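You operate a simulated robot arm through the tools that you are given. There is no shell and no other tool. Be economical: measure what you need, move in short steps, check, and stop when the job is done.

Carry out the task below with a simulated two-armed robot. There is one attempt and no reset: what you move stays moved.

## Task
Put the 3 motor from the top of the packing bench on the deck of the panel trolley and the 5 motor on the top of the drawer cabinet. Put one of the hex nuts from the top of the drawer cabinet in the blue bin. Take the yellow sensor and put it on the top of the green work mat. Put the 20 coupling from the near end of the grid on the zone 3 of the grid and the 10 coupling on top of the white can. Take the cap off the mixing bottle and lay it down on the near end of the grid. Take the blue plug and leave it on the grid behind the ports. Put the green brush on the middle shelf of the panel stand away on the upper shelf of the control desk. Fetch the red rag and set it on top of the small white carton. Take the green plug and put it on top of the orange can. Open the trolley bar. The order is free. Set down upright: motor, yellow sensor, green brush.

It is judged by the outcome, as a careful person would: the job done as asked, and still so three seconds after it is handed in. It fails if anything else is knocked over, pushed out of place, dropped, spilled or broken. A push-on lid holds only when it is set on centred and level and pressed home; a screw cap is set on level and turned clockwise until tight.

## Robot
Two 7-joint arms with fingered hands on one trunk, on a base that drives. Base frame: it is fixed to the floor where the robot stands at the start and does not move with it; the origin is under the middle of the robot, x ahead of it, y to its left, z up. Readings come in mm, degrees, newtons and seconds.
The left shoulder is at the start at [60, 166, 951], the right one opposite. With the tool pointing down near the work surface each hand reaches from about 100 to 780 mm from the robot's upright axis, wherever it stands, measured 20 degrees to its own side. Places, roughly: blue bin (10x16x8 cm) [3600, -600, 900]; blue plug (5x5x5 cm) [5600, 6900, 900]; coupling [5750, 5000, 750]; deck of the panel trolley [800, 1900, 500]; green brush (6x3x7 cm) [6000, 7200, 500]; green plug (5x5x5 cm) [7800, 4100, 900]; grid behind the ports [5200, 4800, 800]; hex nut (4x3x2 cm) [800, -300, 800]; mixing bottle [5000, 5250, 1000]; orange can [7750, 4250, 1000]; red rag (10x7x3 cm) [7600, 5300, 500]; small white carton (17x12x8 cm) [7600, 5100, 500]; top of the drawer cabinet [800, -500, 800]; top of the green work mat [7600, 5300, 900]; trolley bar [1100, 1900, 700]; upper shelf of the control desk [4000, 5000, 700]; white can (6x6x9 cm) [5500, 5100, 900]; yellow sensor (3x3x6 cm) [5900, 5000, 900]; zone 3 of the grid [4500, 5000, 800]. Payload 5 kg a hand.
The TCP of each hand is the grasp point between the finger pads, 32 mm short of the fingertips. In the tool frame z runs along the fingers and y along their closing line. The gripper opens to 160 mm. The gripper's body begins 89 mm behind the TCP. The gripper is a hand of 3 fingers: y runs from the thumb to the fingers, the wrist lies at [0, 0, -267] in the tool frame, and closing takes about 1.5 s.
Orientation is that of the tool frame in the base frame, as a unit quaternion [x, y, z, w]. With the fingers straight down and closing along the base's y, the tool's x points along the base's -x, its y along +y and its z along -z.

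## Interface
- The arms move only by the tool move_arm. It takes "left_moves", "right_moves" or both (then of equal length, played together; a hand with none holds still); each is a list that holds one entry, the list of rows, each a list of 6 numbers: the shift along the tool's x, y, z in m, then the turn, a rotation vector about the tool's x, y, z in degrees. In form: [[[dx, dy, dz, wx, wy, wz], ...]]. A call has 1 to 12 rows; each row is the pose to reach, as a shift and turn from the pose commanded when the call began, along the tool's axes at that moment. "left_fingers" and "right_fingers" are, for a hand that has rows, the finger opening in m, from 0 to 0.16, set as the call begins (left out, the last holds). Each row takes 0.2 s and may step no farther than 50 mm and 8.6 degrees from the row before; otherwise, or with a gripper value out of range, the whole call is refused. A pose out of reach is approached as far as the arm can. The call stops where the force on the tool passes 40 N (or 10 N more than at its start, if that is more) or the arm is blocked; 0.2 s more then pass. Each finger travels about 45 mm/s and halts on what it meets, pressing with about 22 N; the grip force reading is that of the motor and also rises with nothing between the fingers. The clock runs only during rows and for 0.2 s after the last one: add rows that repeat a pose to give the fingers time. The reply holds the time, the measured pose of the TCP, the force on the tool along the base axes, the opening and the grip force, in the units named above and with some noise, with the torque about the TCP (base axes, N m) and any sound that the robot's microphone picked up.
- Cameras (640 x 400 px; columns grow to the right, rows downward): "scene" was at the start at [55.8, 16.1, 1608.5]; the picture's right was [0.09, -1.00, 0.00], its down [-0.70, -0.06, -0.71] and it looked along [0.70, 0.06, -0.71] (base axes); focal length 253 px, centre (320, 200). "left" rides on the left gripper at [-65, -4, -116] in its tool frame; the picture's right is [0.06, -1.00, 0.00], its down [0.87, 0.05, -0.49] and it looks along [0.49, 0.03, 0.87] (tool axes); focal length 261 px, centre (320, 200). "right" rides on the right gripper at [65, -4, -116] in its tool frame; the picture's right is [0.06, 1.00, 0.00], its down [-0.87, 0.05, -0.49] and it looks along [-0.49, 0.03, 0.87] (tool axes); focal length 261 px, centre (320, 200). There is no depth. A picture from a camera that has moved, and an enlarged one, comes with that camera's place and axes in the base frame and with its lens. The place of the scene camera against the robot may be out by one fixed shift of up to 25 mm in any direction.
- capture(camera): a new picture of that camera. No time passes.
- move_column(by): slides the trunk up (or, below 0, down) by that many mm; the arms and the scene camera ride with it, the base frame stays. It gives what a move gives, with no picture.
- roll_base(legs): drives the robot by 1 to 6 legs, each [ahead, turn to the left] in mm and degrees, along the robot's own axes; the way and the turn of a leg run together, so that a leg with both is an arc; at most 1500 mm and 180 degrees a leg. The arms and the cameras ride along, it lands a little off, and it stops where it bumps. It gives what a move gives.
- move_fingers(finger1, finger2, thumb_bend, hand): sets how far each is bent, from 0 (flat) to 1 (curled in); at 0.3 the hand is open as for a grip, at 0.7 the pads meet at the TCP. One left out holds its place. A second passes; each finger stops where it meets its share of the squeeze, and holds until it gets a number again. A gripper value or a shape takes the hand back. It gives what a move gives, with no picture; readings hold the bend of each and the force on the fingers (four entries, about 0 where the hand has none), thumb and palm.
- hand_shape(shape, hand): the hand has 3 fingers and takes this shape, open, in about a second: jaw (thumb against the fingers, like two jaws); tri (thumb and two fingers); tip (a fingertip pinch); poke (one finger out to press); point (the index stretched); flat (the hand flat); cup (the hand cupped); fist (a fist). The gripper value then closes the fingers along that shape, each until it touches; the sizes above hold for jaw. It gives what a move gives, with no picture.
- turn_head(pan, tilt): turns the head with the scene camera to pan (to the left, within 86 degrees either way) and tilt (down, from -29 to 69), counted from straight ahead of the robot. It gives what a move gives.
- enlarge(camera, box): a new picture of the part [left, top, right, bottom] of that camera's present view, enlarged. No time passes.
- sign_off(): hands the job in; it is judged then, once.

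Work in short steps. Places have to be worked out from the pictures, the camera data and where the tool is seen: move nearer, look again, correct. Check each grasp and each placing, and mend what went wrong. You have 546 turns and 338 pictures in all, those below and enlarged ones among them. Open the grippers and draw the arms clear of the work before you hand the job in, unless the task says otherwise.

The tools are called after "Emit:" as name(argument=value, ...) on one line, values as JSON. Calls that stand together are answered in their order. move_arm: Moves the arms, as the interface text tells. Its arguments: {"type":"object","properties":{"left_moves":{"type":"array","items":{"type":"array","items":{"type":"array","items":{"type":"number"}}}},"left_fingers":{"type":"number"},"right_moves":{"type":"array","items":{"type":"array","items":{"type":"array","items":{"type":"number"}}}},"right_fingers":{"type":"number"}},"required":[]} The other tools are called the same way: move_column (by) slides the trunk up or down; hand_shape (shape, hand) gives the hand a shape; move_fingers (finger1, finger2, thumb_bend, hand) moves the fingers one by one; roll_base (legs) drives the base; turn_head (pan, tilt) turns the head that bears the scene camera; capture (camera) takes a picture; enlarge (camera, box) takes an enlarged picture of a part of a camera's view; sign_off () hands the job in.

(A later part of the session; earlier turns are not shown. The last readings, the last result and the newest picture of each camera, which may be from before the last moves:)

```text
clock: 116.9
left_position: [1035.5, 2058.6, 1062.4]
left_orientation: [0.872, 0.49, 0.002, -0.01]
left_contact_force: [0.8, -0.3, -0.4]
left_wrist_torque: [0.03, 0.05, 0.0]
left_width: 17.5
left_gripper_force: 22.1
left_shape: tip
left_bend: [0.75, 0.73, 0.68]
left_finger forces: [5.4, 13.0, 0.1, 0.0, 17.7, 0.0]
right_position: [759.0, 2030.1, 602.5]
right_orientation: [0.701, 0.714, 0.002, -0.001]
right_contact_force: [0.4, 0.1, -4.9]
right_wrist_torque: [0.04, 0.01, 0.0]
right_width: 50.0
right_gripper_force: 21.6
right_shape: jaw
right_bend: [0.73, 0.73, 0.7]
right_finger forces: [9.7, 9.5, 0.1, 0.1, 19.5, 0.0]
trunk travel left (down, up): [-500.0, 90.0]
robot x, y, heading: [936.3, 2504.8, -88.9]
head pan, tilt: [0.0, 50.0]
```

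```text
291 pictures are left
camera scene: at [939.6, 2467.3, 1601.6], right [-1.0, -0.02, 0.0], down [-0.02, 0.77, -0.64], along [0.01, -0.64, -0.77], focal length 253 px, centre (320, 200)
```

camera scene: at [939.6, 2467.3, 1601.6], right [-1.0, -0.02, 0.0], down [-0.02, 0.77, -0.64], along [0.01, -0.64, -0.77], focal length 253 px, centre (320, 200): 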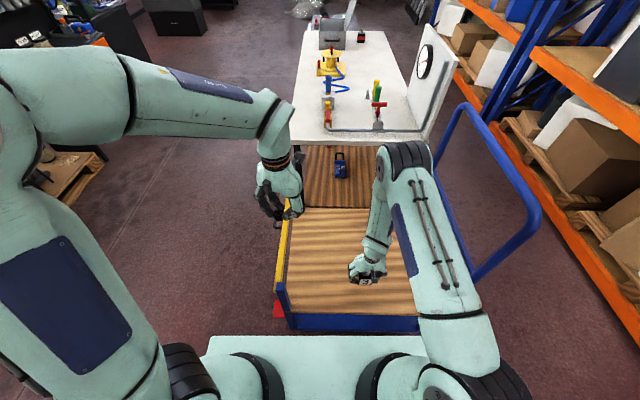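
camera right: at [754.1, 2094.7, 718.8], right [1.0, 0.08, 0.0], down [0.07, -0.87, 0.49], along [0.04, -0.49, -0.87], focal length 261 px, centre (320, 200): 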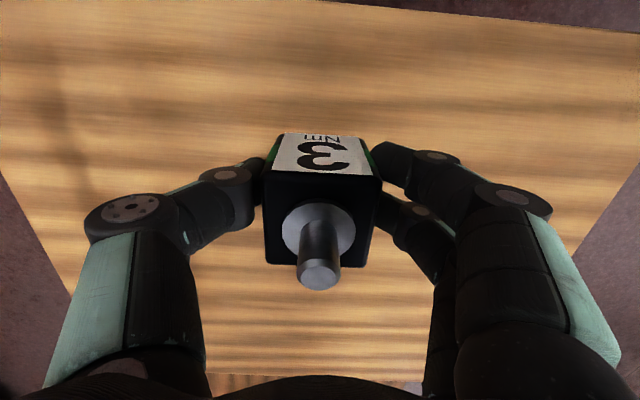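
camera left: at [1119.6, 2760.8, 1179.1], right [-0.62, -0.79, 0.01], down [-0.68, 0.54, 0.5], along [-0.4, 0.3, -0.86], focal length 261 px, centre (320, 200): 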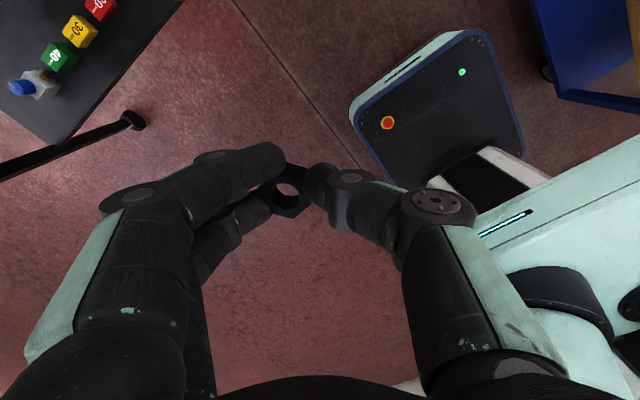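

The deck seems at z≈475. I lower 60 mm, then in small steps to contact.

Emit:
move_arm(right_moves=[[[0, 0, 0.03, 0, 0, 0], [0, 0, 0.055, 0, 0, 0]]])

Emit:
move_arm(right_moves=[[[0, 0, 0.003, 0, 0, 0], [0, 0, 0.006, 0, 0, 0], [0, 0, 0.009, 0, 0, 0]]])

Emit:
move_arm(right_moves=[[[0, 0, 0.003, 0, 0, 0], [0, 0, 0.006, 0, 0, 0], [0, 0, 0.009, 0, 0, 0]]])

Emit:
capture(camera="right")

```text
clock: 117.5
left_position: [1034.0, 2059.5, 1062.3]
left_orientation: [0.872, 0.49, 0.003, -0.008]
left_contact_force: [-0.7, -0.1, -0.2]
left_wrist_torque: [0.0, -0.07, 0.01]
left_width: 17.3
left_gripper_force: 22.2
left_shape: tip
left_bend: [0.75, 0.73, 0.68]
left_finger forces: [5.6, 12.9, 0.0, 0.0, 17.7, 0.0]
right_position: [758.6, 2030.6, 547.4]
right_orientation: [0.7, 0.714, 0.0, -0.001]
right_contact_force: [0.5, -0.5, -3.9]
right_wrist_torque: [0.07, -0.01, -0.01]
right_width: 49.8
right_gripper_force: 22.1
right_shape: jaw
right_bend: [0.73, 0.73, 0.7]
right_finger forces: [9.8, 9.6, 0.0, 0.0, 19.3, 0.0]
trunk travel left (down, up): [-500.0, 90.0]
robot x, y, heading: [930.4, 2504.9, -88.8]
head pan, tilt: [0.0, 50.0]
```

```text
clock: 118.3
left_position: [1033.5, 2058.8, 1062.7]
left_orientation: [0.872, 0.49, 0.003, -0.01]
left_contact_force: [-0.3, -0.4, -0.8]
left_wrist_torque: [-0.01, 0.03, -0.03]
left_width: 17.2
left_gripper_force: 21.4
left_shape: tip
left_bend: [0.75, 0.73, 0.68]
left_finger forces: [5.5, 13.0, 0.0, 0.0, 17.7, 0.1]
right_position: [760.3, 2029.6, 539.8]
right_orientation: [0.7, 0.714, 0.001, -0.001]
right_contact_force: [-0.4, -0.1, -4.5]
right_wrist_torque: [0.05, 0.01, -0.05]
right_width: 49.9
right_gripper_force: 22.2
right_shape: jaw
right_bend: [0.73, 0.73, 0.7]
right_finger forces: [9.8, 9.5, 0.0, 0.0, 19.4, 0.0]
trunk travel left (down, up): [-500.0, 90.0]
robot x, y, heading: [931.3, 2502.9, -88.9]
head pan, tilt: [0.0, 50.0]
```

```text
clock: 119.1
left_position: [1034.0, 2058.1, 1063.0]
left_orientation: [0.872, 0.489, 0.003, -0.01]
left_contact_force: [-0.8, 1.2, -0.5]
left_wrist_torque: [0.02, -0.02, 0.01]
left_width: 17.0
left_gripper_force: 22.2
left_shape: tip
left_bend: [0.75, 0.73, 0.68]
left_finger forces: [5.5, 13.0, 0.0, 0.0, 17.7, 0.1]
right_position: [759.1, 2030.2, 531.2]
right_orientation: [0.701, 0.713, 0.001, -0.001]
right_contact_force: [0.6, 0.2, -5.2]
right_wrist_torque: [0.05, -0.02, -0.03]
right_width: 49.9
right_gripper_force: 21.9
right_shape: jaw
right_bend: [0.73, 0.73, 0.7]
right_finger forces: [9.8, 9.6, 0.0, 0.1, 19.4, 0.0]
trunk travel left (down, up): [-500.0, 90.0]
robot x, y, heading: [933.0, 2508.1, -88.6]
head pan, tilt: [0.0, 50.0]
```

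```text
290 pictures are left
camera right: at [755.1, 2094.7, 646.3], right [1.0, 0.08, 0.0], down [0.07, -0.87, 0.49], along [0.04, -0.49, -0.87], focal length 261 px, centre (320, 200)
```

right: 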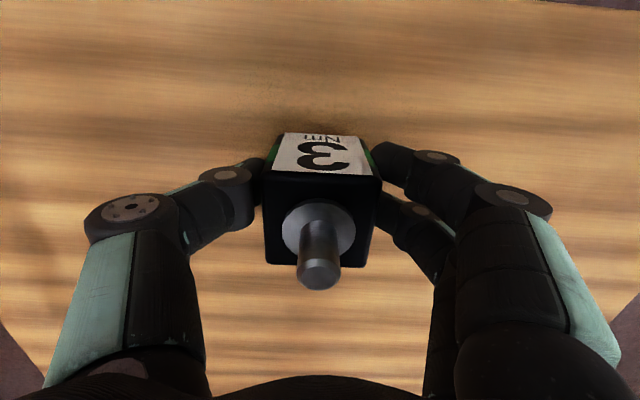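

Not in contact yet but close (shadow is tight). I continue in small steps.

Emit:
move_arm(right_moves=[[[0, 0, 0.002, 0, 0, 0], [0, 0, 0.004, 0, 0, 0], [0, 0, 0.006, 0, 0, 0]]])

Emit:
move_arm(right_moves=[[[0, 0, 0.002, 0, 0, 0], [0, 0, 0.004, 0, 0, 0]]])

```text
clock: 119.9
left_position: [1033.5, 2059.6, 1062.9]
left_orientation: [0.872, 0.489, 0.003, -0.009]
left_contact_force: [-0.4, 0.0, -0.6]
left_wrist_torque: [-0.01, 0.03, 0.01]
left_width: 17.4
left_gripper_force: 22.0
left_shape: tip
left_bend: [0.75, 0.73, 0.68]
left_finger forces: [5.5, 13.0, 0.0, 0.0, 17.6, 0.1]
right_position: [760.2, 2029.0, 524.4]
right_orientation: [0.7, 0.714, 0.0, -0.002]
right_contact_force: [0.2, -0.1, -4.5]
right_wrist_torque: [0.04, -0.01, -0.04]
right_width: 49.9
right_gripper_force: 22.2
right_shape: jaw
right_bend: [0.73, 0.73, 0.7]
right_finger forces: [9.8, 9.6, 0.0, 0.0, 19.4, 0.0]
trunk travel left (down, up): [-500.0, 90.0]
robot x, y, heading: [937.0, 2503.1, -88.8]
head pan, tilt: [0.0, 50.0]
```

```text
clock: 120.5
left_position: [1033.7, 2058.5, 1063.2]
left_orientation: [0.872, 0.49, 0.003, -0.011]
left_contact_force: [-0.3, 0.7, -0.1]
left_wrist_torque: [0.03, 0.02, 0.04]
left_width: 17.4
left_gripper_force: 22.1
left_shape: tip
left_bend: [0.75, 0.73, 0.68]
left_finger forces: [5.5, 13.0, 0.0, 0.0, 17.7, 0.0]
right_position: [758.8, 2028.9, 521.5]
right_orientation: [0.7, 0.714, 0.001, -0.002]
right_contact_force: [-0.7, 0.5, -5.2]
right_wrist_torque: [0.05, 0.01, 0.03]
right_width: 49.7
right_gripper_force: 21.7
right_shape: jaw
right_bend: [0.73, 0.73, 0.7]
right_finger forces: [9.8, 9.6, 0.0, 0.0, 19.4, 0.0]
trunk travel left (down, up): [-500.0, 90.0]
robot x, y, heading: [931.4, 2508.4, -88.7]
head pan, tilt: [0.0, 50.0]
```

Emit:
move_arm(right_moves=[[[0, 0, 0.002, 0, 0, 0], [0, 0, 0.004, 0, 0, 0], [0, 0, 0.006, 0, 0, 0]]])

Emit:
move_arm(right_moves=[[[0, 0, 0.002, 0, 0, 0], [0, 0, 0.004, 0, 0, 0]]])

Emit:
capture(camera="right")

```text
clock: 121.3
left_position: [1033.8, 2059.0, 1061.9]
left_orientation: [0.872, 0.489, 0.003, -0.009]
left_contact_force: [-0.1, 0.0, -1.8]
left_wrist_torque: [-0.03, 0.01, 0.01]
left_width: 17.3
left_gripper_force: 21.9
left_shape: tip
left_bend: [0.75, 0.73, 0.68]
left_finger forces: [5.5, 13.0, 0.1, 0.0, 17.6, 0.0]
right_position: [760.7, 2028.0, 514.6]
right_orientation: [0.701, 0.713, -0.001, -0.001]
right_contact_force: [0.3, 0.1, -4.7]
right_wrist_torque: [0.04, 0.0, 0.05]
right_width: 49.8
right_gripper_force: 22.0
right_shape: jaw
right_bend: [0.73, 0.73, 0.7]
right_finger forces: [9.7, 9.7, 0.0, 0.1, 19.3, 0.1]
trunk travel left (down, up): [-500.0, 90.0]
robot x, y, heading: [934.1, 2507.2, -88.5]
head pan, tilt: [0.0, 50.0]
```

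```text
clock: 121.9
left_position: [1034.8, 2061.1, 1063.7]
left_orientation: [0.872, 0.489, 0.003, -0.009]
left_contact_force: [0.5, 0.4, -0.9]
left_wrist_torque: [0.0, -0.01, 0.01]
left_width: 17.3
left_gripper_force: 22.0
left_shape: tip
left_bend: [0.75, 0.73, 0.68]
left_finger forces: [5.5, 13.1, 0.0, 0.0, 17.7, 0.1]
right_position: [760.2, 2028.2, 510.4]
right_orientation: [0.7, 0.714, -0.001, -0.002]
right_contact_force: [0.6, 0.7, 5.6]
right_wrist_torque: [-0.03, -0.04, 0.01]
right_width: 49.9
right_gripper_force: 21.6
right_shape: jaw
right_bend: [0.73, 0.74, 0.7]
right_finger forces: [9.8, 11.2, 0.1, 0.0, 21.2, 0.0]
trunk travel left (down, up): [-500.0, 90.0]
robot x, y, heading: [931.7, 2504.2, -88.8]
head pan, tilt: [0.0, 50.0]
```

```text
289 pictures are left
camera right: at [755.7, 2093.1, 627.0], right [1.0, 0.08, 0.0], down [0.07, -0.87, 0.49], along [0.04, -0.49, -0.87], focal length 261 px, centre (320, 200)
```

right: 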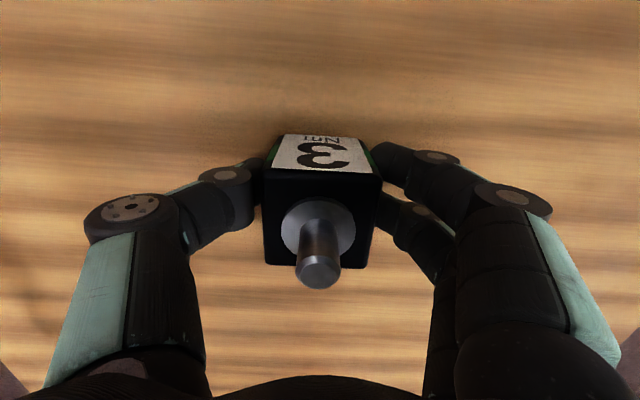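

Contact (force rose by ~10 N). I open and lift away.

Emit:
move_arm(right_moves=[[[0, 0, 0.001, 0, 0, 0], [0, 0, 0.001, 0, 0, 0], [0, 0, 0.001, 0, 0, 0], [0, 0, 0.001, 0, 0, 0], [0, 0, 0.001, 0, 0, 0]]], right_fingers=0.1)

Emit:
move_arm(right_moves=[[[0, 0, -0.045, 0, 0, 0], [0, 0, -0.09, 0, 0, 0], [0, 0, -0.135, 0, 0, 0], [0, 0, -0.18, 0, 0, 0]]])

Emit:
capture(camera="right")

Emit:
enlarge(camera="scene", box=[240, 130, 460, 340])

```text
clock: 123.1
left_position: [1034.6, 2059.3, 1062.2]
left_orientation: [0.872, 0.49, 0.003, -0.011]
left_contact_force: [0.0, -0.4, -2.0]
left_wrist_torque: [0.03, 0.01, 0.01]
left_width: 17.3
left_gripper_force: 22.0
left_shape: tip
left_bend: [0.75, 0.73, 0.68]
left_finger forces: [5.5, 13.1, 0.0, 0.0, 17.7, 0.1]
right_position: [761.0, 2028.8, 509.0]
right_orientation: [0.701, 0.714, 0.0, -0.001]
right_contact_force: [0.7, -0.5, 0.3]
right_wrist_torque: [0.04, -0.04, 0.0]
right_width: 99.7
right_gripper_force: 0.1
right_shape: jaw
right_bend: [0.71, 0.71, 0.69]
right_finger forces: [0.0, 0.1, 0.0, 0.0, 0.0, 0.0]
trunk travel left (down, up): [-500.0, 90.0]
robot x, y, heading: [933.5, 2504.4, -88.9]
head pan, tilt: [0.0, 50.0]
```

```text
clock: 124.1
left_position: [1034.1, 2060.7, 1063.3]
left_orientation: [0.872, 0.489, 0.003, -0.01]
left_contact_force: [0.0, -0.5, -0.5]
left_wrist_torque: [-0.01, 0.04, 0.02]
left_width: 17.1
left_gripper_force: 22.3
left_shape: tip
left_bend: [0.75, 0.73, 0.68]
left_finger forces: [5.5, 13.0, 0.1, 0.0, 17.6, 0.0]
right_position: [761.2, 2026.6, 691.0]
right_orientation: [0.701, 0.713, 0.0, -0.001]
right_contact_force: [-0.4, 0.3, -0.3]
right_wrist_torque: [0.0, 0.0, 0.04]
right_width: 99.8
right_gripper_force: 0.0
right_shape: jaw
right_bend: [0.71, 0.71, 0.69]
right_finger forces: [0.0, 0.0, 0.0, 0.0, 0.1, 0.1]
trunk travel left (down, up): [-500.0, 90.0]
robot x, y, heading: [933.5, 2506.6, -88.6]
head pan, tilt: [0.0, 50.0]
```

```text
288 pictures are left
camera right: at [756.5, 2092.3, 806.5], right [1.0, 0.08, 0.0], down [0.07, -0.87, 0.49], along [0.04, -0.49, -0.87], focal length 261 px, centre (320, 200)
```

right: 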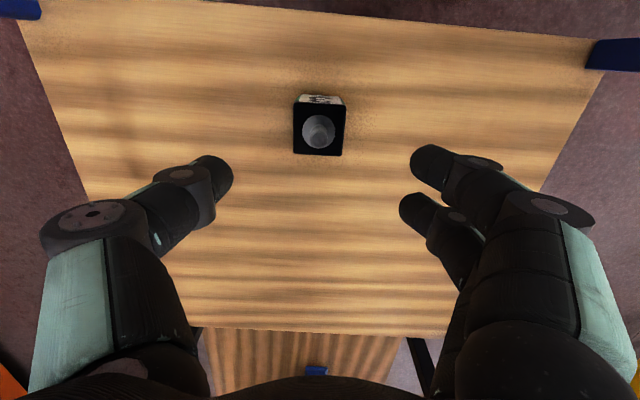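

```text
1.90 times, centred on (350, 235) of scene
camera zoom: at [939.4, 2468.4, 1601.5], right [-1.0, -0.02, 0.0], down [-0.02, 0.77, -0.64], along [0.01, -0.64, -0.77], focal length 482 px, centre (263, 133)
```

zoom: 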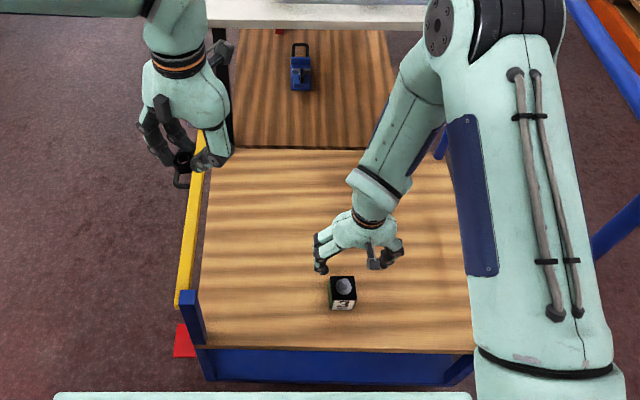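

Motor 3 stands on the deck. Next, the bar: I look at it with the left camera.

Emit:
capture(camera="left")

```text
286 pictures are left
camera left: at [997.7, 2004.7, 1177.6], right [-0.82, 0.57, 0.01], down [0.5, 0.7, 0.5], along [0.28, 0.42, -0.86], focal length 261 px, centre (320, 200)
```

left: 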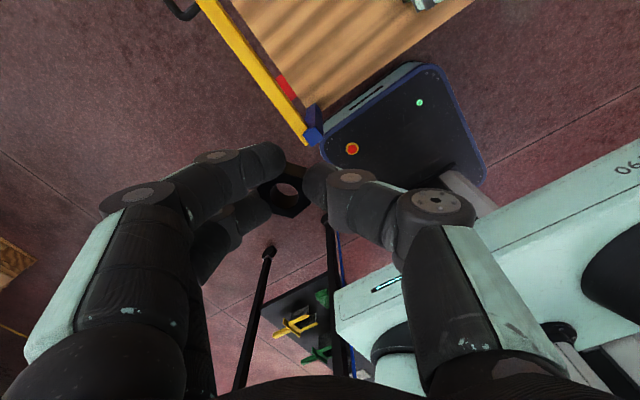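

I draw the left hand back out of the line of sight and look at the bar with the head camera.

Emit:
move_arm(left_moves=[[[0.04, -0.007, -0.01, 0, 0, 0], [0.08, -0.014, -0.02, 0, 0, 0], [0.12, -0.02, -0.03, 0, 0, 0], [0.16, -0.027, -0.04, 0, 0, 0]]])

Emit:
turn_head(pan=15, tilt=50)

Emit:
enlarge(camera="scene", box=[300, 130, 480, 340])

```text
clock: 125.1
left_position: [1095.9, 2209.8, 1106.6]
left_orientation: [0.872, 0.489, 0.002, -0.009]
left_contact_force: [0.4, -0.2, -1.1]
left_wrist_torque: [-0.01, 0.0, -0.05]
left_width: 17.3
left_gripper_force: 21.3
left_shape: tip
left_bend: [0.75, 0.73, 0.68]
left_finger forces: [5.5, 13.1, 0.1, 0.0, 17.7, 0.0]
right_position: [762.5, 2026.9, 689.6]
right_orientation: [0.701, 0.714, 0.0, -0.001]
right_contact_force: [-0.4, -0.1, -0.9]
right_wrist_torque: [-0.02, 0.02, 0.04]
right_width: 99.5
right_gripper_force: 0.0
right_shape: jaw
right_bend: [0.71, 0.71, 0.69]
right_finger forces: [0.0, 0.0, 0.0, 0.0, 0.0, 0.1]
trunk travel left (down, up): [-500.0, 90.0]
robot x, y, heading: [935.5, 2506.0, -88.8]
head pan, tilt: [0.0, 50.0]
```

```text
clock: 125.9
left_position: [1095.3, 2209.1, 1106.4]
left_orientation: [0.872, 0.489, 0.003, -0.01]
left_contact_force: [-0.2, -1.1, -0.8]
left_wrist_torque: [0.01, 0.01, -0.01]
left_width: 17.4
left_gripper_force: 21.7
left_shape: tip
left_bend: [0.75, 0.73, 0.68]
left_finger forces: [5.5, 13.0, 0.0, 0.1, 17.7, 0.1]
right_position: [762.2, 2026.7, 690.1]
right_orientation: [0.7, 0.714, 0.0, 0.0]
right_contact_force: [0.3, 0.5, 0.0]
right_wrist_torque: [0.01, -0.02, -0.03]
right_width: 99.7
right_gripper_force: 0.0
right_shape: jaw
right_bend: [0.71, 0.71, 0.69]
right_finger forces: [0.0, 0.0, 0.0, 0.1, 0.0, 0.0]
trunk travel left (down, up): [-500.0, 90.0]
robot x, y, heading: [932.6, 2506.4, -88.6]
head pan, tilt: [15.0, 50.0]
```

```text
1.90 times, centred on (390, 235) of scene
camera zoom: at [959.6, 2470.9, 1601.6], right [-0.96, -0.28, 0.0], down [-0.21, 0.74, -0.64], along [0.18, -0.62, -0.77], focal length 482 px, centre (187, 133)
```

zoom: 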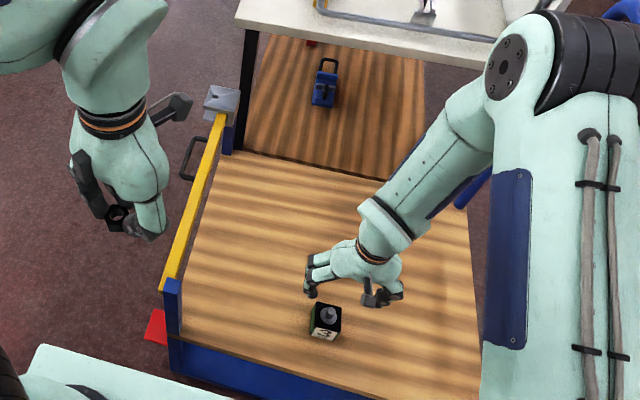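

I zoom in on the latch box and handle for details.

Emit:
enlarge(camera="scene", box=[375, 165, 445, 215])

Emit:
enlarge(camera="scene", box=[365, 270, 435, 330])

```text
8.00 times, centred on (410, 190) of scene
camera zoom: at [959.6, 2470.9, 1601.6], right [-0.96, -0.28, 0.0], down [-0.21, 0.74, -0.64], along [0.18, -0.62, -0.77], focal length 2026 px, centre (-400, 280)
```

zoom: 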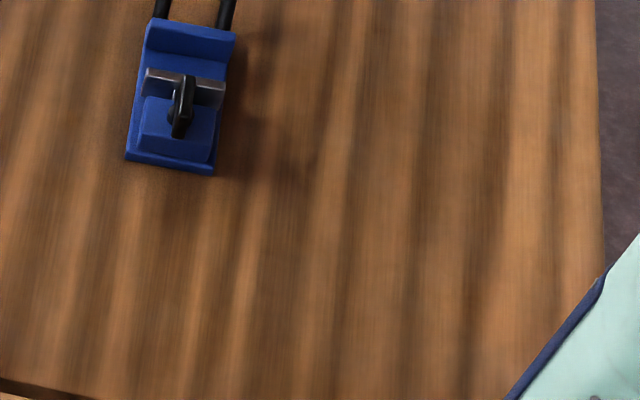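

```text
6.67 times, centred on (400, 300) of scene
camera zoom: at [959.6, 2470.9, 1601.6], right [-0.96, -0.28, 0.0], down [-0.21, 0.74, -0.64], along [0.18, -0.62, -0.77], focal length 1689 px, centre (-213, -467)
```

zoom: 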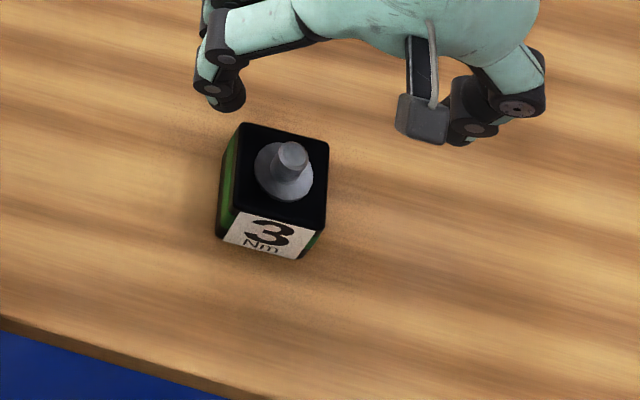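

Emit:
enlarge(camera="scene", box=[295, 165, 375, 225])

Emit:
enlarge(camera="scene", box=[285, 260, 365, 320])

```text
6.67 times, centred on (335, 195) of scene
camera zoom: at [959.6, 2470.9, 1601.6], right [-0.96, -0.28, 0.0], down [-0.21, 0.74, -0.64], along [0.18, -0.62, -0.77], focal length 1689 px, centre (220, 233)
```

zoom: 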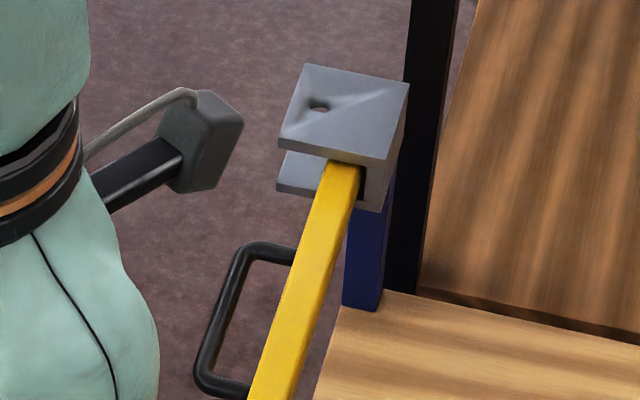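

```text
6.67 times, centred on (325, 290) of scene
camera zoom: at [959.6, 2470.9, 1601.6], right [-0.96, -0.28, 0.0], down [-0.21, 0.74, -0.64], along [0.18, -0.62, -0.77], focal length 1689 px, centre (287, -400)
```

zoom: 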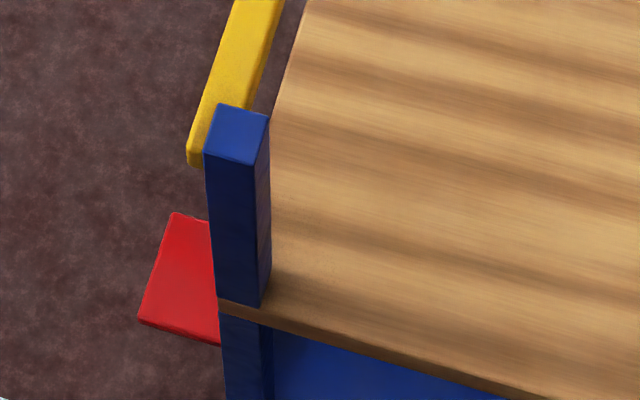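

The catch is a C-channel open to the outside, so the bar should swing outward (+x) about the near post. I'll cage the bar with the open right hand; first the left hand goes aside and the right hand over the bar near y≈1900.

Emit:
move_arm(left_moves=[[[0.03, 0.016, 0, 0, 0, 0], [0.06, 0.032, 0, 0, 0, 0], [0.09, 0.048, 0, 0, 0, 0], [0.12, 0.064, 0, 0, 0, 0], [0.15, 0.08, 0, 0, 0, 0], [0.15, 0.08, 0, 0, 0, 0], [0.15, 0.08, 0, 0, 0, 0], [0.15, 0.08, 0, 0, 0, 0], [0.15, 0.08, 0, 0, 0, 0], [0.15, 0.08, 0, 0, 0, 0]]], right_moves=[[[0, 0, -0.045, 0, 0, 0], [0, 0, -0.09, 0, 0, 0], [0, 0, -0.13, 0, 0, 0], [-0.015, 0.045, -0.13, 0, 0, 0], [-0.03, 0.09, -0.13, 0, 0, 0], [-0.045, 0.135, -0.13, 0, 0, 0], [-0.06, 0.18, -0.13, 0, 0, 0], [-0.075, 0.225, -0.13, 0, 0, 0], [-0.09, 0.27, -0.13, 0, 0, 0], [-0.11, 0.31, -0.13, 0, 0, 0]]])

Emit:
capture(camera="right")

Emit:
capture(camera="scene")

```text
clock: 128.1
left_position: [1242.2, 2294.7, 1105.8]
left_orientation: [0.872, 0.489, 0.002, -0.01]
left_contact_force: [0.1, -0.6, -0.6]
left_wrist_torque: [0.0, 0.05, 0.01]
left_width: 17.1
left_gripper_force: 21.9
left_shape: tip
left_bend: [0.75, 0.73, 0.68]
left_finger forces: [5.6, 13.1, 0.0, 0.0, 17.6, 0.0]
right_position: [1074.8, 1924.6, 819.2]
right_orientation: [0.7, 0.714, 0.0, -0.002]
right_contact_force: [0.6, -0.4, 0.2]
right_wrist_torque: [0.0, 0.0, -0.01]
right_width: 99.5
right_gripper_force: 0.1
right_shape: jaw
right_bend: [0.71, 0.71, 0.69]
right_finger forces: [0.0, 0.1, 0.0, 0.0, 0.1, 0.0]
trunk travel left (down, up): [-500.0, 90.0]
robot x, y, heading: [935.4, 2504.3, -89.0]
head pan, tilt: [15.0, 50.0]
```

```text
280 pictures are left
camera right: at [1069.8, 1989.5, 935.0], right [1.0, 0.08, 0.0], down [0.07, -0.87, 0.49], along [0.04, -0.49, -0.87], focal length 261 px, centre (320, 200)
```

right: 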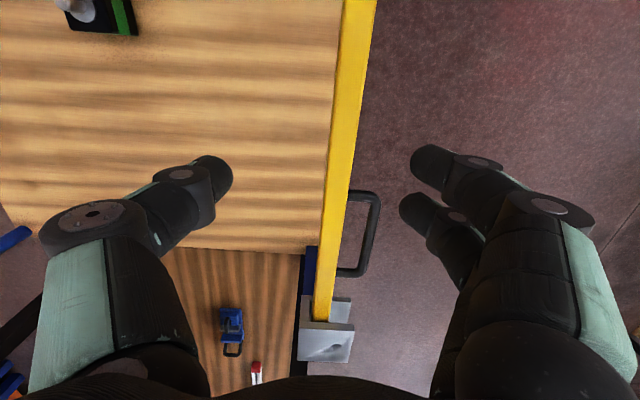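

```text
279 pictures are left
camera scene: at [960.6, 2470.6, 1601.6], right [-0.96, -0.28, 0.0], down [-0.21, 0.74, -0.64], along [0.18, -0.62, -0.77], focal length 253 px, centre (320, 200)
```

scene: 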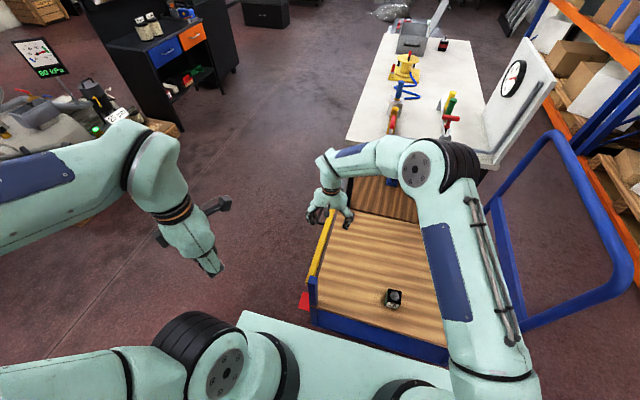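

The bar passes between the fingers, about 22 mm to the finger side. I shift +20 mm in x and lower around it.

Emit:
move_arm(right_moves=[[[0, 0.02, 0.03, 0, 0, 0], [0, 0.02, 0.07, 0, 0, 0], [0, 0.02, 0.11, 0, 0, 0]]])

Emit:
capture(camera="right")

```text
clock: 128.9
left_position: [1240.2, 2295.1, 1105.7]
left_orientation: [0.872, 0.489, 0.003, -0.009]
left_contact_force: [-0.1, -0.1, 0.2]
left_wrist_torque: [0.02, 0.02, 0.01]
left_width: 17.3
left_gripper_force: 21.3
left_shape: tip
left_bend: [0.75, 0.73, 0.68]
left_finger forces: [5.7, 13.0, 0.1, 0.1, 17.6, 0.0]
right_position: [1092.9, 1923.8, 708.8]
right_orientation: [0.702, 0.713, 0.0, -0.001]
right_contact_force: [0.2, -0.4, -0.2]
right_wrist_torque: [0.02, -0.02, -0.03]
right_width: 99.7
right_gripper_force: 0.1
right_shape: jaw
right_bend: [0.71, 0.71, 0.69]
right_finger forces: [0.1, 0.1, 0.0, 0.0, 0.0, 0.0]
trunk travel left (down, up): [-500.0, 90.0]
robot x, y, heading: [935.5, 2505.7, -89.0]
head pan, tilt: [15.0, 50.0]
```

```text
278 pictures are left
camera right: at [1088.2, 1988.8, 825.1], right [1.0, 0.08, 0.0], down [0.07, -0.87, 0.49], along [0.04, -0.49, -0.87], focal length 261 px, centre (320, 200)
```

right: 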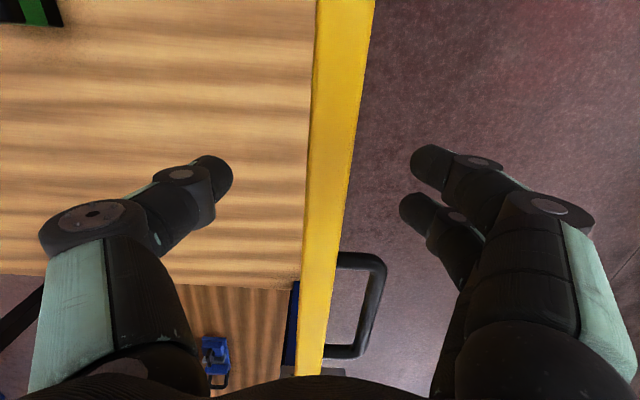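

To be sure the bar is well inside the hand, I lower 25 mm more and narrow the opening, then push outward gently.

Emit:
move_arm(right_moves=[[[0, 0, 0.025, 0, 0, 0], [0, 0, 0.025, 0, 0, 0], [0, 0, 0.025, 0, 0, 0], [0, 0, 0.025, 0, 0, 0]]], right_fingers=0.065)

Emit:
move_arm(right_moves=[[[0, 0.015, 0, 0, 0, 0], [0, 0.03, 0, 0, 0, 0], [0, 0.045, 0, 0, 0, 0], [0, 0.06, 0, 0, 0, 0]]])

Emit:
capture(camera="right")

```text
clock: 129.9
left_position: [1240.1, 2295.3, 1104.5]
left_orientation: [0.872, 0.489, 0.002, -0.009]
left_contact_force: [0.3, -0.4, -0.9]
left_wrist_torque: [0.0, 0.0, -0.03]
left_width: 17.5
left_gripper_force: 22.2
left_shape: tip
left_bend: [0.75, 0.73, 0.68]
left_finger forces: [5.7, 13.1, 0.0, 0.0, 17.6, 0.1]
right_position: [1089.9, 1925.6, 685.2]
right_orientation: [0.701, 0.713, 0.0, -0.002]
right_contact_force: [-0.1, 0.1, 0.4]
right_wrist_torque: [0.0, 0.02, 0.01]
right_width: 65.6
right_gripper_force: 0.2
right_shape: jaw
right_bend: [0.73, 0.73, 0.7]
right_finger forces: [0.1, 0.0, 0.0, 0.0, 0.0, 0.1]
trunk travel left (down, up): [-500.0, 90.0]
robot x, y, heading: [934.6, 2505.0, -88.8]
head pan, tilt: [15.0, 50.0]
```

```text
clock: 130.9
left_position: [1241.5, 2295.4, 1105.9]
left_orientation: [0.872, 0.489, 0.003, -0.01]
left_contact_force: [-0.1, -0.7, -1.7]
left_wrist_torque: [-0.03, 0.07, -0.02]
left_width: 17.2
left_gripper_force: 22.5
left_shape: tip
left_bend: [0.75, 0.73, 0.68]
left_finger forces: [5.6, 13.0, 0.1, 0.0, 17.7, 0.0]
right_position: [1152.9, 1926.3, 683.1]
right_orientation: [0.7, 0.714, 0.0, -0.001]
right_contact_force: [0.0, 0.9, 0.2]
right_wrist_torque: [0.0, 0.02, -0.02]
right_width: 65.6
right_gripper_force: 0.0
right_shape: jaw
right_bend: [0.73, 0.73, 0.7]
right_finger forces: [0.0, 0.0, 0.0, 0.0, 0.1, 0.1]
trunk travel left (down, up): [-500.0, 90.0]
robot x, y, heading: [937.2, 2509.0, -88.8]
head pan, tilt: [15.0, 50.0]
```

```text
277 pictures are left
camera right: at [1148.0, 1990.7, 799.0], right [1.0, 0.08, 0.0], down [0.07, -0.87, 0.49], along [0.04, -0.49, -0.87], focal length 261 px, centre (320, 200)
```

right: 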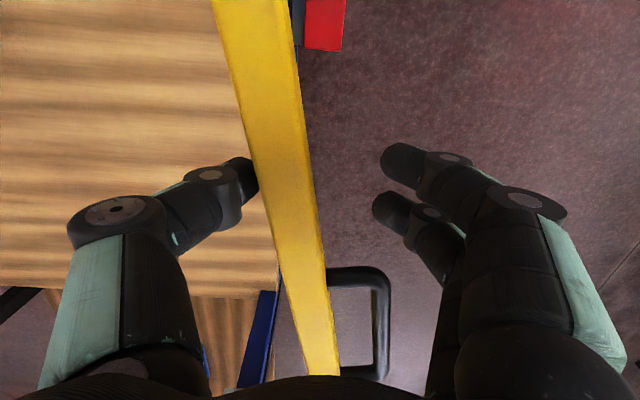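

The bar swings freely outward. I follow its arc about the near post, turning the hand with it.

Emit:
move_arm(right_moves=[[[0.012, 0.024, 0, 0, 0, -8], [0.026, 0.053, 0, 0, 0, -16], [0.043, 0.079, 0, 0, 0, -24], [0.065, 0.104, 0, 0, 0, -32], [0.088, 0.125, 0, 0, 0, -40]]])

Emit:
capture(camera="right")

Emit:
capture(camera="scene")

```text
clock: 132.1
left_position: [1241.7, 2296.2, 1106.1]
left_orientation: [0.872, 0.49, 0.002, -0.009]
left_contact_force: [1.1, -0.8, -0.2]
left_wrist_torque: [0.01, 0.01, -0.01]
left_width: 17.2
left_gripper_force: 22.0
left_shape: tip
left_bend: [0.75, 0.73, 0.68]
left_finger forces: [5.6, 13.1, 0.0, 0.0, 17.6, 0.0]
right_position: [1276.7, 2018.1, 682.7]
right_orientation: [0.413, 0.911, 0.001, -0.002]
right_contact_force: [0.3, -0.4, -0.2]
right_wrist_torque: [-0.02, 0.04, 0.0]
right_width: 65.5
right_gripper_force: 0.1
right_shape: jaw
right_bend: [0.73, 0.73, 0.7]
right_finger forces: [0.1, 0.0, 0.0, 0.0, 0.1, 0.0]
trunk travel left (down, up): [-500.0, 90.0]
robot x, y, heading: [933.9, 2506.6, -88.7]
head pan, tilt: [15.0, 50.0]
```

```text
276 pictures are left
camera right: at [1230.2, 2063.9, 799.1], right [0.71, 0.7, 0.0], down [0.61, -0.62, 0.49], along [0.34, -0.35, -0.87], focal length 261 px, centre (320, 200)
```

right: 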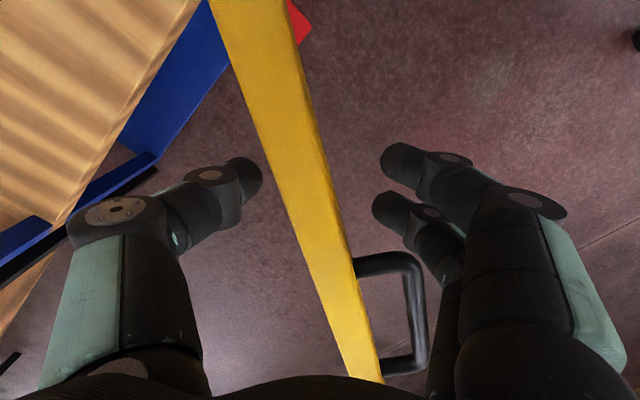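

```text
275 pictures are left
camera scene: at [960.3, 2471.3, 1601.6], right [-0.96, -0.28, 0.0], down [-0.21, 0.74, -0.64], along [0.18, -0.62, -0.77], focal length 253 px, centre (320, 200)
```

scene: 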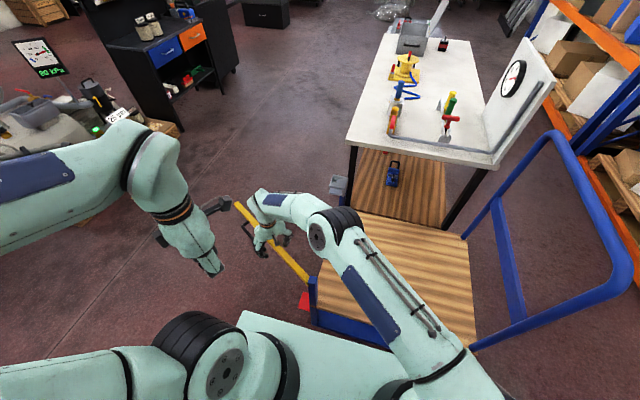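

The bar follows well (~50°). I continue the arc to about 82°.

Emit:
move_arm(right_moves=[[[0.007, 0.029, 0, 0, 0, -8], [0.02, 0.058, 0, 0, 0, -16], [0.037, 0.084, 0, 0, 0, -24], [0.0575, 0.109, 0, 0, 0, -32], [0.0575, 0.109, 0, 0, 0, -32]]])

Emit:
capture(camera="right")

Emit:
capture(camera="scene")

```text
clock: 133.3
left_position: [1242.3, 2296.1, 1106.0]
left_orientation: [0.872, 0.489, 0.003, -0.009]
left_contact_force: [-0.6, 0.5, -0.7]
left_wrist_torque: [0.01, 0.02, -0.01]
left_width: 17.2
left_gripper_force: 22.4
left_shape: tip
left_bend: [0.75, 0.73, 0.68]
left_finger forces: [5.6, 13.0, 0.0, 0.1, 17.6, 0.0]
right_position: [1320.6, 2132.3, 685.7]
right_orientation: [0.147, 0.989, 0.001, -0.001]
right_contact_force: [-0.4, 0.8, -0.3]
right_wrist_torque: [0.01, 0.02, 0.0]
right_width: 65.6
right_gripper_force: 0.0
right_shape: jaw
right_bend: [0.73, 0.73, 0.7]
right_finger forces: [0.0, 0.3, 0.0, 0.0, 0.1, 0.0]
trunk travel left (down, up): [-500.0, 90.0]
robot x, y, heading: [935.5, 2503.5, -88.4]
head pan, tilt: [15.0, 50.0]
```

```text
274 pictures are left
camera right: at [1256.9, 2146.0, 801.0], right [0.23, 0.97, 0.0], down [0.85, -0.2, 0.49], along [0.48, -0.11, -0.87], focal length 261 px, centre (320, 200)
```

right: 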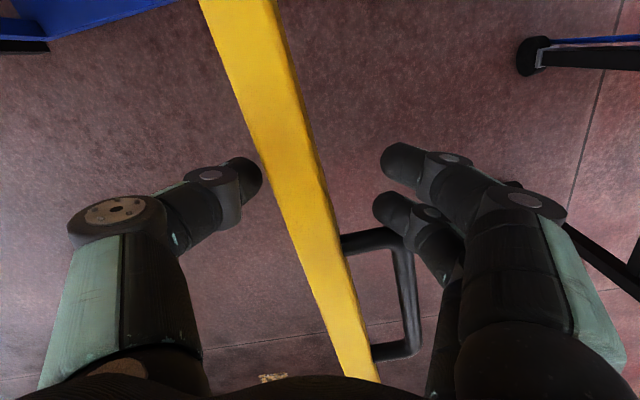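

```text
273 pictures are left
camera scene: at [959.8, 2470.7, 1601.6], right [-0.96, -0.28, 0.0], down [-0.21, 0.74, -0.64], along [0.18, -0.62, -0.77], focal length 253 px, centre (320, 200)
```

scene: 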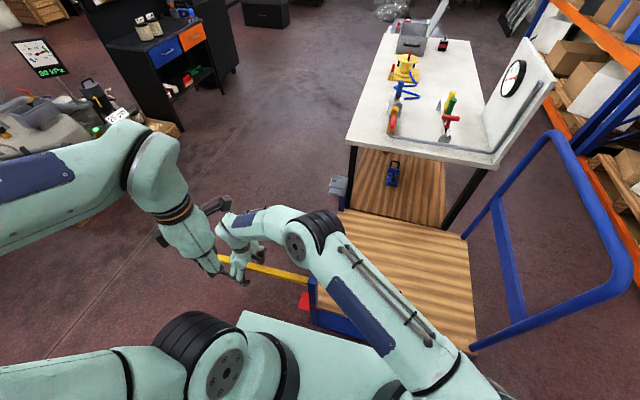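

The bar is at roughly 78°. I raise the left hand out of the way and push the last bit to about 92°.

Emit:
move_arm(left_moves=[[[0, 0, -0.045, 0, 0, 0], [0, 0, -0.09, 0, 0, 0], [0, 0, -0.135, 0, 0, 0], [0, 0, -0.17, 0, 0, 0]]])

Emit:
move_arm(right_moves=[[[0.005, 0.015, 0, 0, 0, -4], [0.01, 0.03, 0, 0, 0, -8], [0.015, 0.043, 0, 0, 0, -11], [0.015, 0.043, 0, 0, 0, -11]]])

Emit:
capture(camera="right")

```text
clock: 134.3
left_position: [1240.8, 2293.1, 1278.5]
left_orientation: [0.872, 0.489, 0.003, -0.01]
left_contact_force: [-0.1, -0.3, -0.4]
left_wrist_torque: [-0.03, 0.02, -0.01]
left_width: 17.2
left_gripper_force: 22.1
left_shape: tip
left_bend: [0.75, 0.73, 0.68]
left_finger forces: [6.0, 13.1, 0.1, 0.0, 17.3, 0.1]
right_position: [1319.8, 2131.0, 685.3]
right_orientation: [0.147, 0.989, 0.002, 0.0]
right_contact_force: [-0.1, 1.2, 0.0]
right_wrist_torque: [0.0, -0.02, -0.01]
right_width: 65.4
right_gripper_force: 0.0
right_shape: jaw
right_bend: [0.73, 0.73, 0.7]
right_finger forces: [0.0, 0.2, 0.0, 0.1, 0.0, 0.1]
trunk travel left (down, up): [-500.0, 90.0]
robot x, y, heading: [937.0, 2505.3, -88.7]
head pan, tilt: [15.0, 50.0]
```

```text
clock: 135.3
left_position: [1243.4, 2292.3, 1277.4]
left_orientation: [0.871, 0.491, 0.003, -0.009]
left_contact_force: [0.3, 0.5, -1.0]
left_wrist_torque: [0.01, 0.0, 0.0]
left_width: 17.1
left_gripper_force: 22.3
left_shape: tip
left_bend: [0.75, 0.73, 0.68]
left_finger forces: [6.1, 13.1, 0.0, 0.0, 17.3, 0.0]
right_position: [1317.5, 2177.2, 685.2]
right_orientation: [0.051, 0.999, 0.001, -0.001]
right_contact_force: [0.3, -0.6, -0.7]
right_wrist_torque: [0.01, -0.01, 0.0]
right_width: 65.6
right_gripper_force: 0.1
right_shape: jaw
right_bend: [0.73, 0.73, 0.7]
right_finger forces: [0.0, 0.0, 0.1, 0.0, 0.1, 0.1]
trunk travel left (down, up): [-500.0, 90.0]
robot x, y, heading: [931.5, 2505.2, -88.7]
head pan, tilt: [15.0, 50.0]
```

```text
272 pictures are left
camera right: at [1253.5, 2178.7, 801.4], right [0.04, 1.0, 0.0], down [0.87, -0.04, 0.49], along [0.49, -0.02, -0.87], focal length 261 px, centre (320, 200)
```

right: 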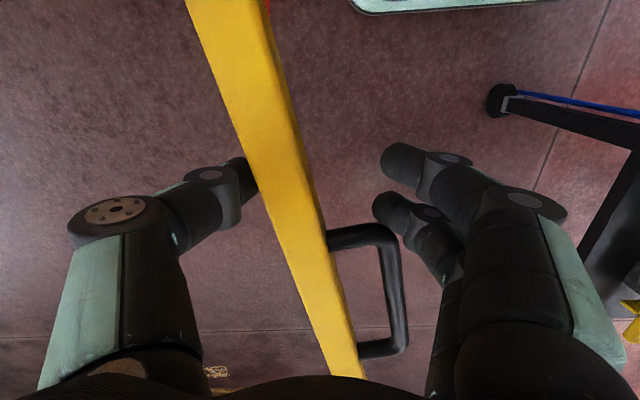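

The bar now stands about 100° open. I lift the right hand straight up and check that it stays.

Emit:
move_arm(right_moves=[[[0, 0.004, -0.03, 0, 0, 0], [0, 0.004, -0.07, 0, 0, 0], [0, 0.004, -0.115, 0, 0, 0], [0, 0.004, -0.16, 0, 0, 0]]])

Emit:
capture(camera="right")

```text
clock: 136.3
left_position: [1241.0, 2292.2, 1276.9]
left_orientation: [0.872, 0.489, 0.003, -0.009]
left_contact_force: [0.3, 0.7, 0.0]
left_wrist_torque: [0.0, -0.03, 0.01]
left_width: 17.2
left_gripper_force: 21.7
left_shape: tip
left_bend: [0.75, 0.73, 0.68]
left_finger forces: [6.1, 13.1, 0.1, 0.1, 17.5, 0.0]
right_position: [1319.4, 2176.3, 844.7]
right_orientation: [0.051, 0.999, 0.001, -0.001]
right_contact_force: [0.1, 0.4, -1.1]
right_wrist_torque: [0.01, -0.03, -0.03]
right_width: 65.8
right_gripper_force: 0.0
right_shape: jaw
right_bend: [0.73, 0.73, 0.7]
right_finger forces: [0.1, 0.0, 0.0, 0.0, 0.0, 0.0]
trunk travel left (down, up): [-500.0, 90.0]
robot x, y, heading: [932.8, 2506.0, -88.8]
head pan, tilt: [15.0, 50.0]
```

```text
271 pictures are left
camera right: at [1254.4, 2179.7, 960.6], right [0.04, 1.0, 0.0], down [0.87, -0.04, 0.49], along [0.49, -0.02, -0.87], focal length 261 px, centre (320, 200)
```

right: 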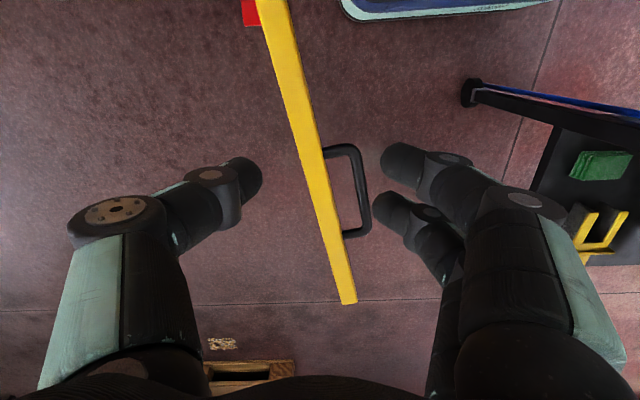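

Bar stays open. I bring the right hand back up and over to its own side, forward first to stay clear of the left hand.

Emit:
move_arm(right_moves=[[[0, -0.02, -0.04, 0, 0, 0], [-0.002, -0.04, -0.08, 0, 0, 8], [-0.005, -0.06, -0.12, 0, 0, 16], [-0.008, -0.08, -0.16, 0, 0, 24], [-0.01, -0.1, -0.2, 0, 0, 32], [0.035, -0.105, -0.21, 0, 0, 40], [0.08, -0.11, -0.22, 0, 0, 48], [0.125, -0.115, -0.22, 0, 0, 56], [0.17, -0.12, -0.22, 0, 0, 64], [0.215, -0.125, -0.22, 0, 0, 72], [0.26, -0.13, -0.22, 0, 0, 80], [0.305, -0.135, -0.22, 0, 0, 83]]])

Emit:
capture(camera="scene")

```text
clock: 138.9
left_position: [1240.1, 2294.1, 1276.8]
left_orientation: [0.873, 0.488, 0.002, -0.009]
left_contact_force: [-0.3, 0.6, -0.2]
left_wrist_torque: [0.03, -0.03, -0.02]
left_width: 17.3
left_gripper_force: 21.9
left_shape: tip
left_bend: [0.75, 0.73, 0.68]
left_finger forces: [6.0, 13.1, 0.0, 0.1, 17.4, 0.0]
right_position: [1001.0, 2076.5, 1066.9]
right_orientation: [0.701, 0.713, 0.0, -0.001]
right_contact_force: [0.6, 1.2, -0.3]
right_wrist_torque: [0.0, -0.01, -0.02]
right_width: 65.4
right_gripper_force: 0.1
right_shape: jaw
right_bend: [0.73, 0.73, 0.7]
right_finger forces: [0.1, 0.0, 0.0, 0.0, 0.1, 0.1]
trunk travel left (down, up): [-500.0, 90.0]
robot x, y, heading: [933.1, 2504.4, -88.8]
head pan, tilt: [15.0, 50.0]
```

```text
270 pictures are left
camera scene: at [958.2, 2471.1, 1601.6], right [-0.96, -0.28, 0.0], down [-0.21, 0.74, -0.64], along [0.18, -0.62, -0.77], focal length 253 px, centre (320, 200)
```

scene: 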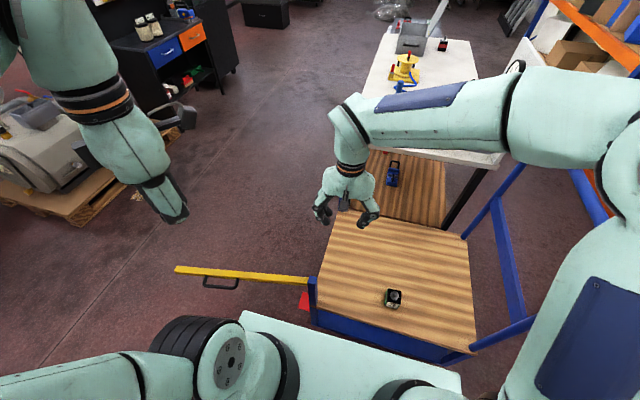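

Motor and bar are fine. I shift the right hand back to its side, then drive around the north side of the stand toward the bin bench, in two stages.

Emit:
move_arm(right_moves=[[[0, -0.045, 0, 0, 0, 0], [0, -0.09, 0, 0, 0, 0], [0, -0.135, 0, 0, 0, 0], [0, -0.18, 0, 0, 0, 0], [0.03, -0.21, 0, 0, 0, 0]]])

Emit:
roll_base(legs=[[0, -91], [380, 0], [0, -90]])

Emit:
turn_head(pan=0, tilt=25)

Emit:
capture(camera="scene")

```text
clock: 140.1
left_position: [1241.3, 2294.2, 1277.6]
left_orientation: [0.872, 0.49, 0.002, -0.008]
left_contact_force: [-0.5, 0.2, -0.1]
left_wrist_torque: [-0.02, 0.0, 0.02]
left_width: 17.3
left_gripper_force: 21.9
left_shape: tip
left_bend: [0.75, 0.73, 0.68]
left_finger forces: [6.0, 13.0, 0.1, 0.0, 17.4, 0.1]
right_position: [792.0, 2104.6, 1067.0]
right_orientation: [0.701, 0.713, 0.002, -0.001]
right_contact_force: [0.3, 0.6, -0.9]
right_wrist_torque: [-0.02, 0.0, 0.02]
right_width: 65.4
right_gripper_force: 0.0
right_shape: jaw
right_bend: [0.73, 0.73, 0.7]
right_finger forces: [0.1, 0.0, 0.1, 0.0, 0.0, 0.0]
trunk travel left (down, up): [-500.0, 90.0]
robot x, y, heading: [930.4, 2505.6, -88.9]
head pan, tilt: [15.0, 50.0]
```

```text
clock: 150.2
left_position: [244.2, 2706.4, 1277.9]
left_orientation: [-0.488, 0.873, -0.009, -0.002]
left_contact_force: [0.1, 0.3, -1.6]
left_wrist_torque: [0.02, -0.01, 0.0]
left_width: 16.8
left_gripper_force: 21.7
left_shape: tip
left_bend: [0.75, 0.73, 0.68]
left_finger forces: [6.5, 13.0, 0.0, 0.0, 16.8, 0.0]
right_position: [694.0, 2895.2, 1066.7]
right_orientation: [0.713, -0.701, 0.002, -0.001]
right_contact_force: [0.7, 0.3, 0.7]
right_wrist_torque: [-0.01, 0.02, 0.02]
right_width: 65.0
right_gripper_force: 0.1
right_shape: jaw
right_bend: [0.73, 0.73, 0.7]
right_finger forces: [0.0, 0.0, 0.1, 0.0, 0.1, 0.0]
trunk travel left (down, up): [-500.0, 90.0]
robot x, y, heading: [559.9, 2497.8, 91.2]
head pan, tilt: [15.0, 50.0]
```

```text
clock: 151.0
left_position: [244.2, 2707.5, 1278.5]
left_orientation: [-0.489, 0.872, -0.009, -0.003]
left_contact_force: [0.2, 0.5, -0.2]
left_wrist_torque: [-0.03, 0.02, -0.01]
left_width: 16.8
left_gripper_force: 22.3
left_shape: tip
left_bend: [0.75, 0.73, 0.68]
left_finger forces: [6.8, 13.5, 0.0, 0.0, 17.7, 0.1]
right_position: [693.9, 2895.4, 1066.7]
right_orientation: [0.713, -0.701, 0.001, -0.001]
right_contact_force: [0.2, -0.9, 0.2]
right_wrist_torque: [-0.03, 0.03, 0.0]
right_width: 64.9
right_gripper_force: 0.0
right_shape: jaw
right_bend: [0.73, 0.73, 0.7]
right_finger forces: [0.0, 0.0, 0.0, 0.0, 0.0, 0.0]
trunk travel left (down, up): [-500.0, 90.0]
robot x, y, heading: [564.2, 2490.3, 91.1]
head pan, tilt: [0.0, 25.0]
```

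```text
269 pictures are left
camera scene: at [564.5, 2564.2, 1639.0], right [1.0, 0.02, 0.0], down [0.01, -0.42, -0.91], along [-0.02, 0.91, -0.42], focal length 253 px, centre (320, 200)
```

scene: 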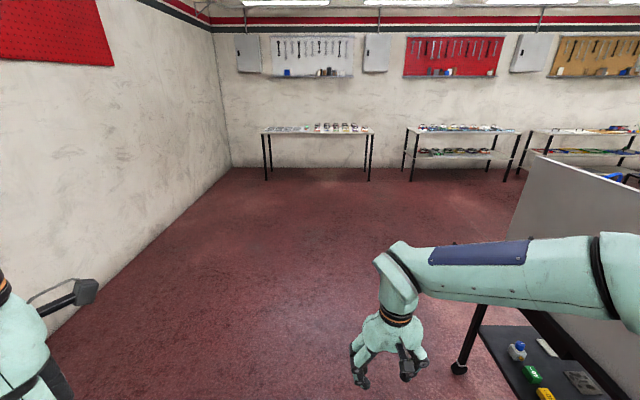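

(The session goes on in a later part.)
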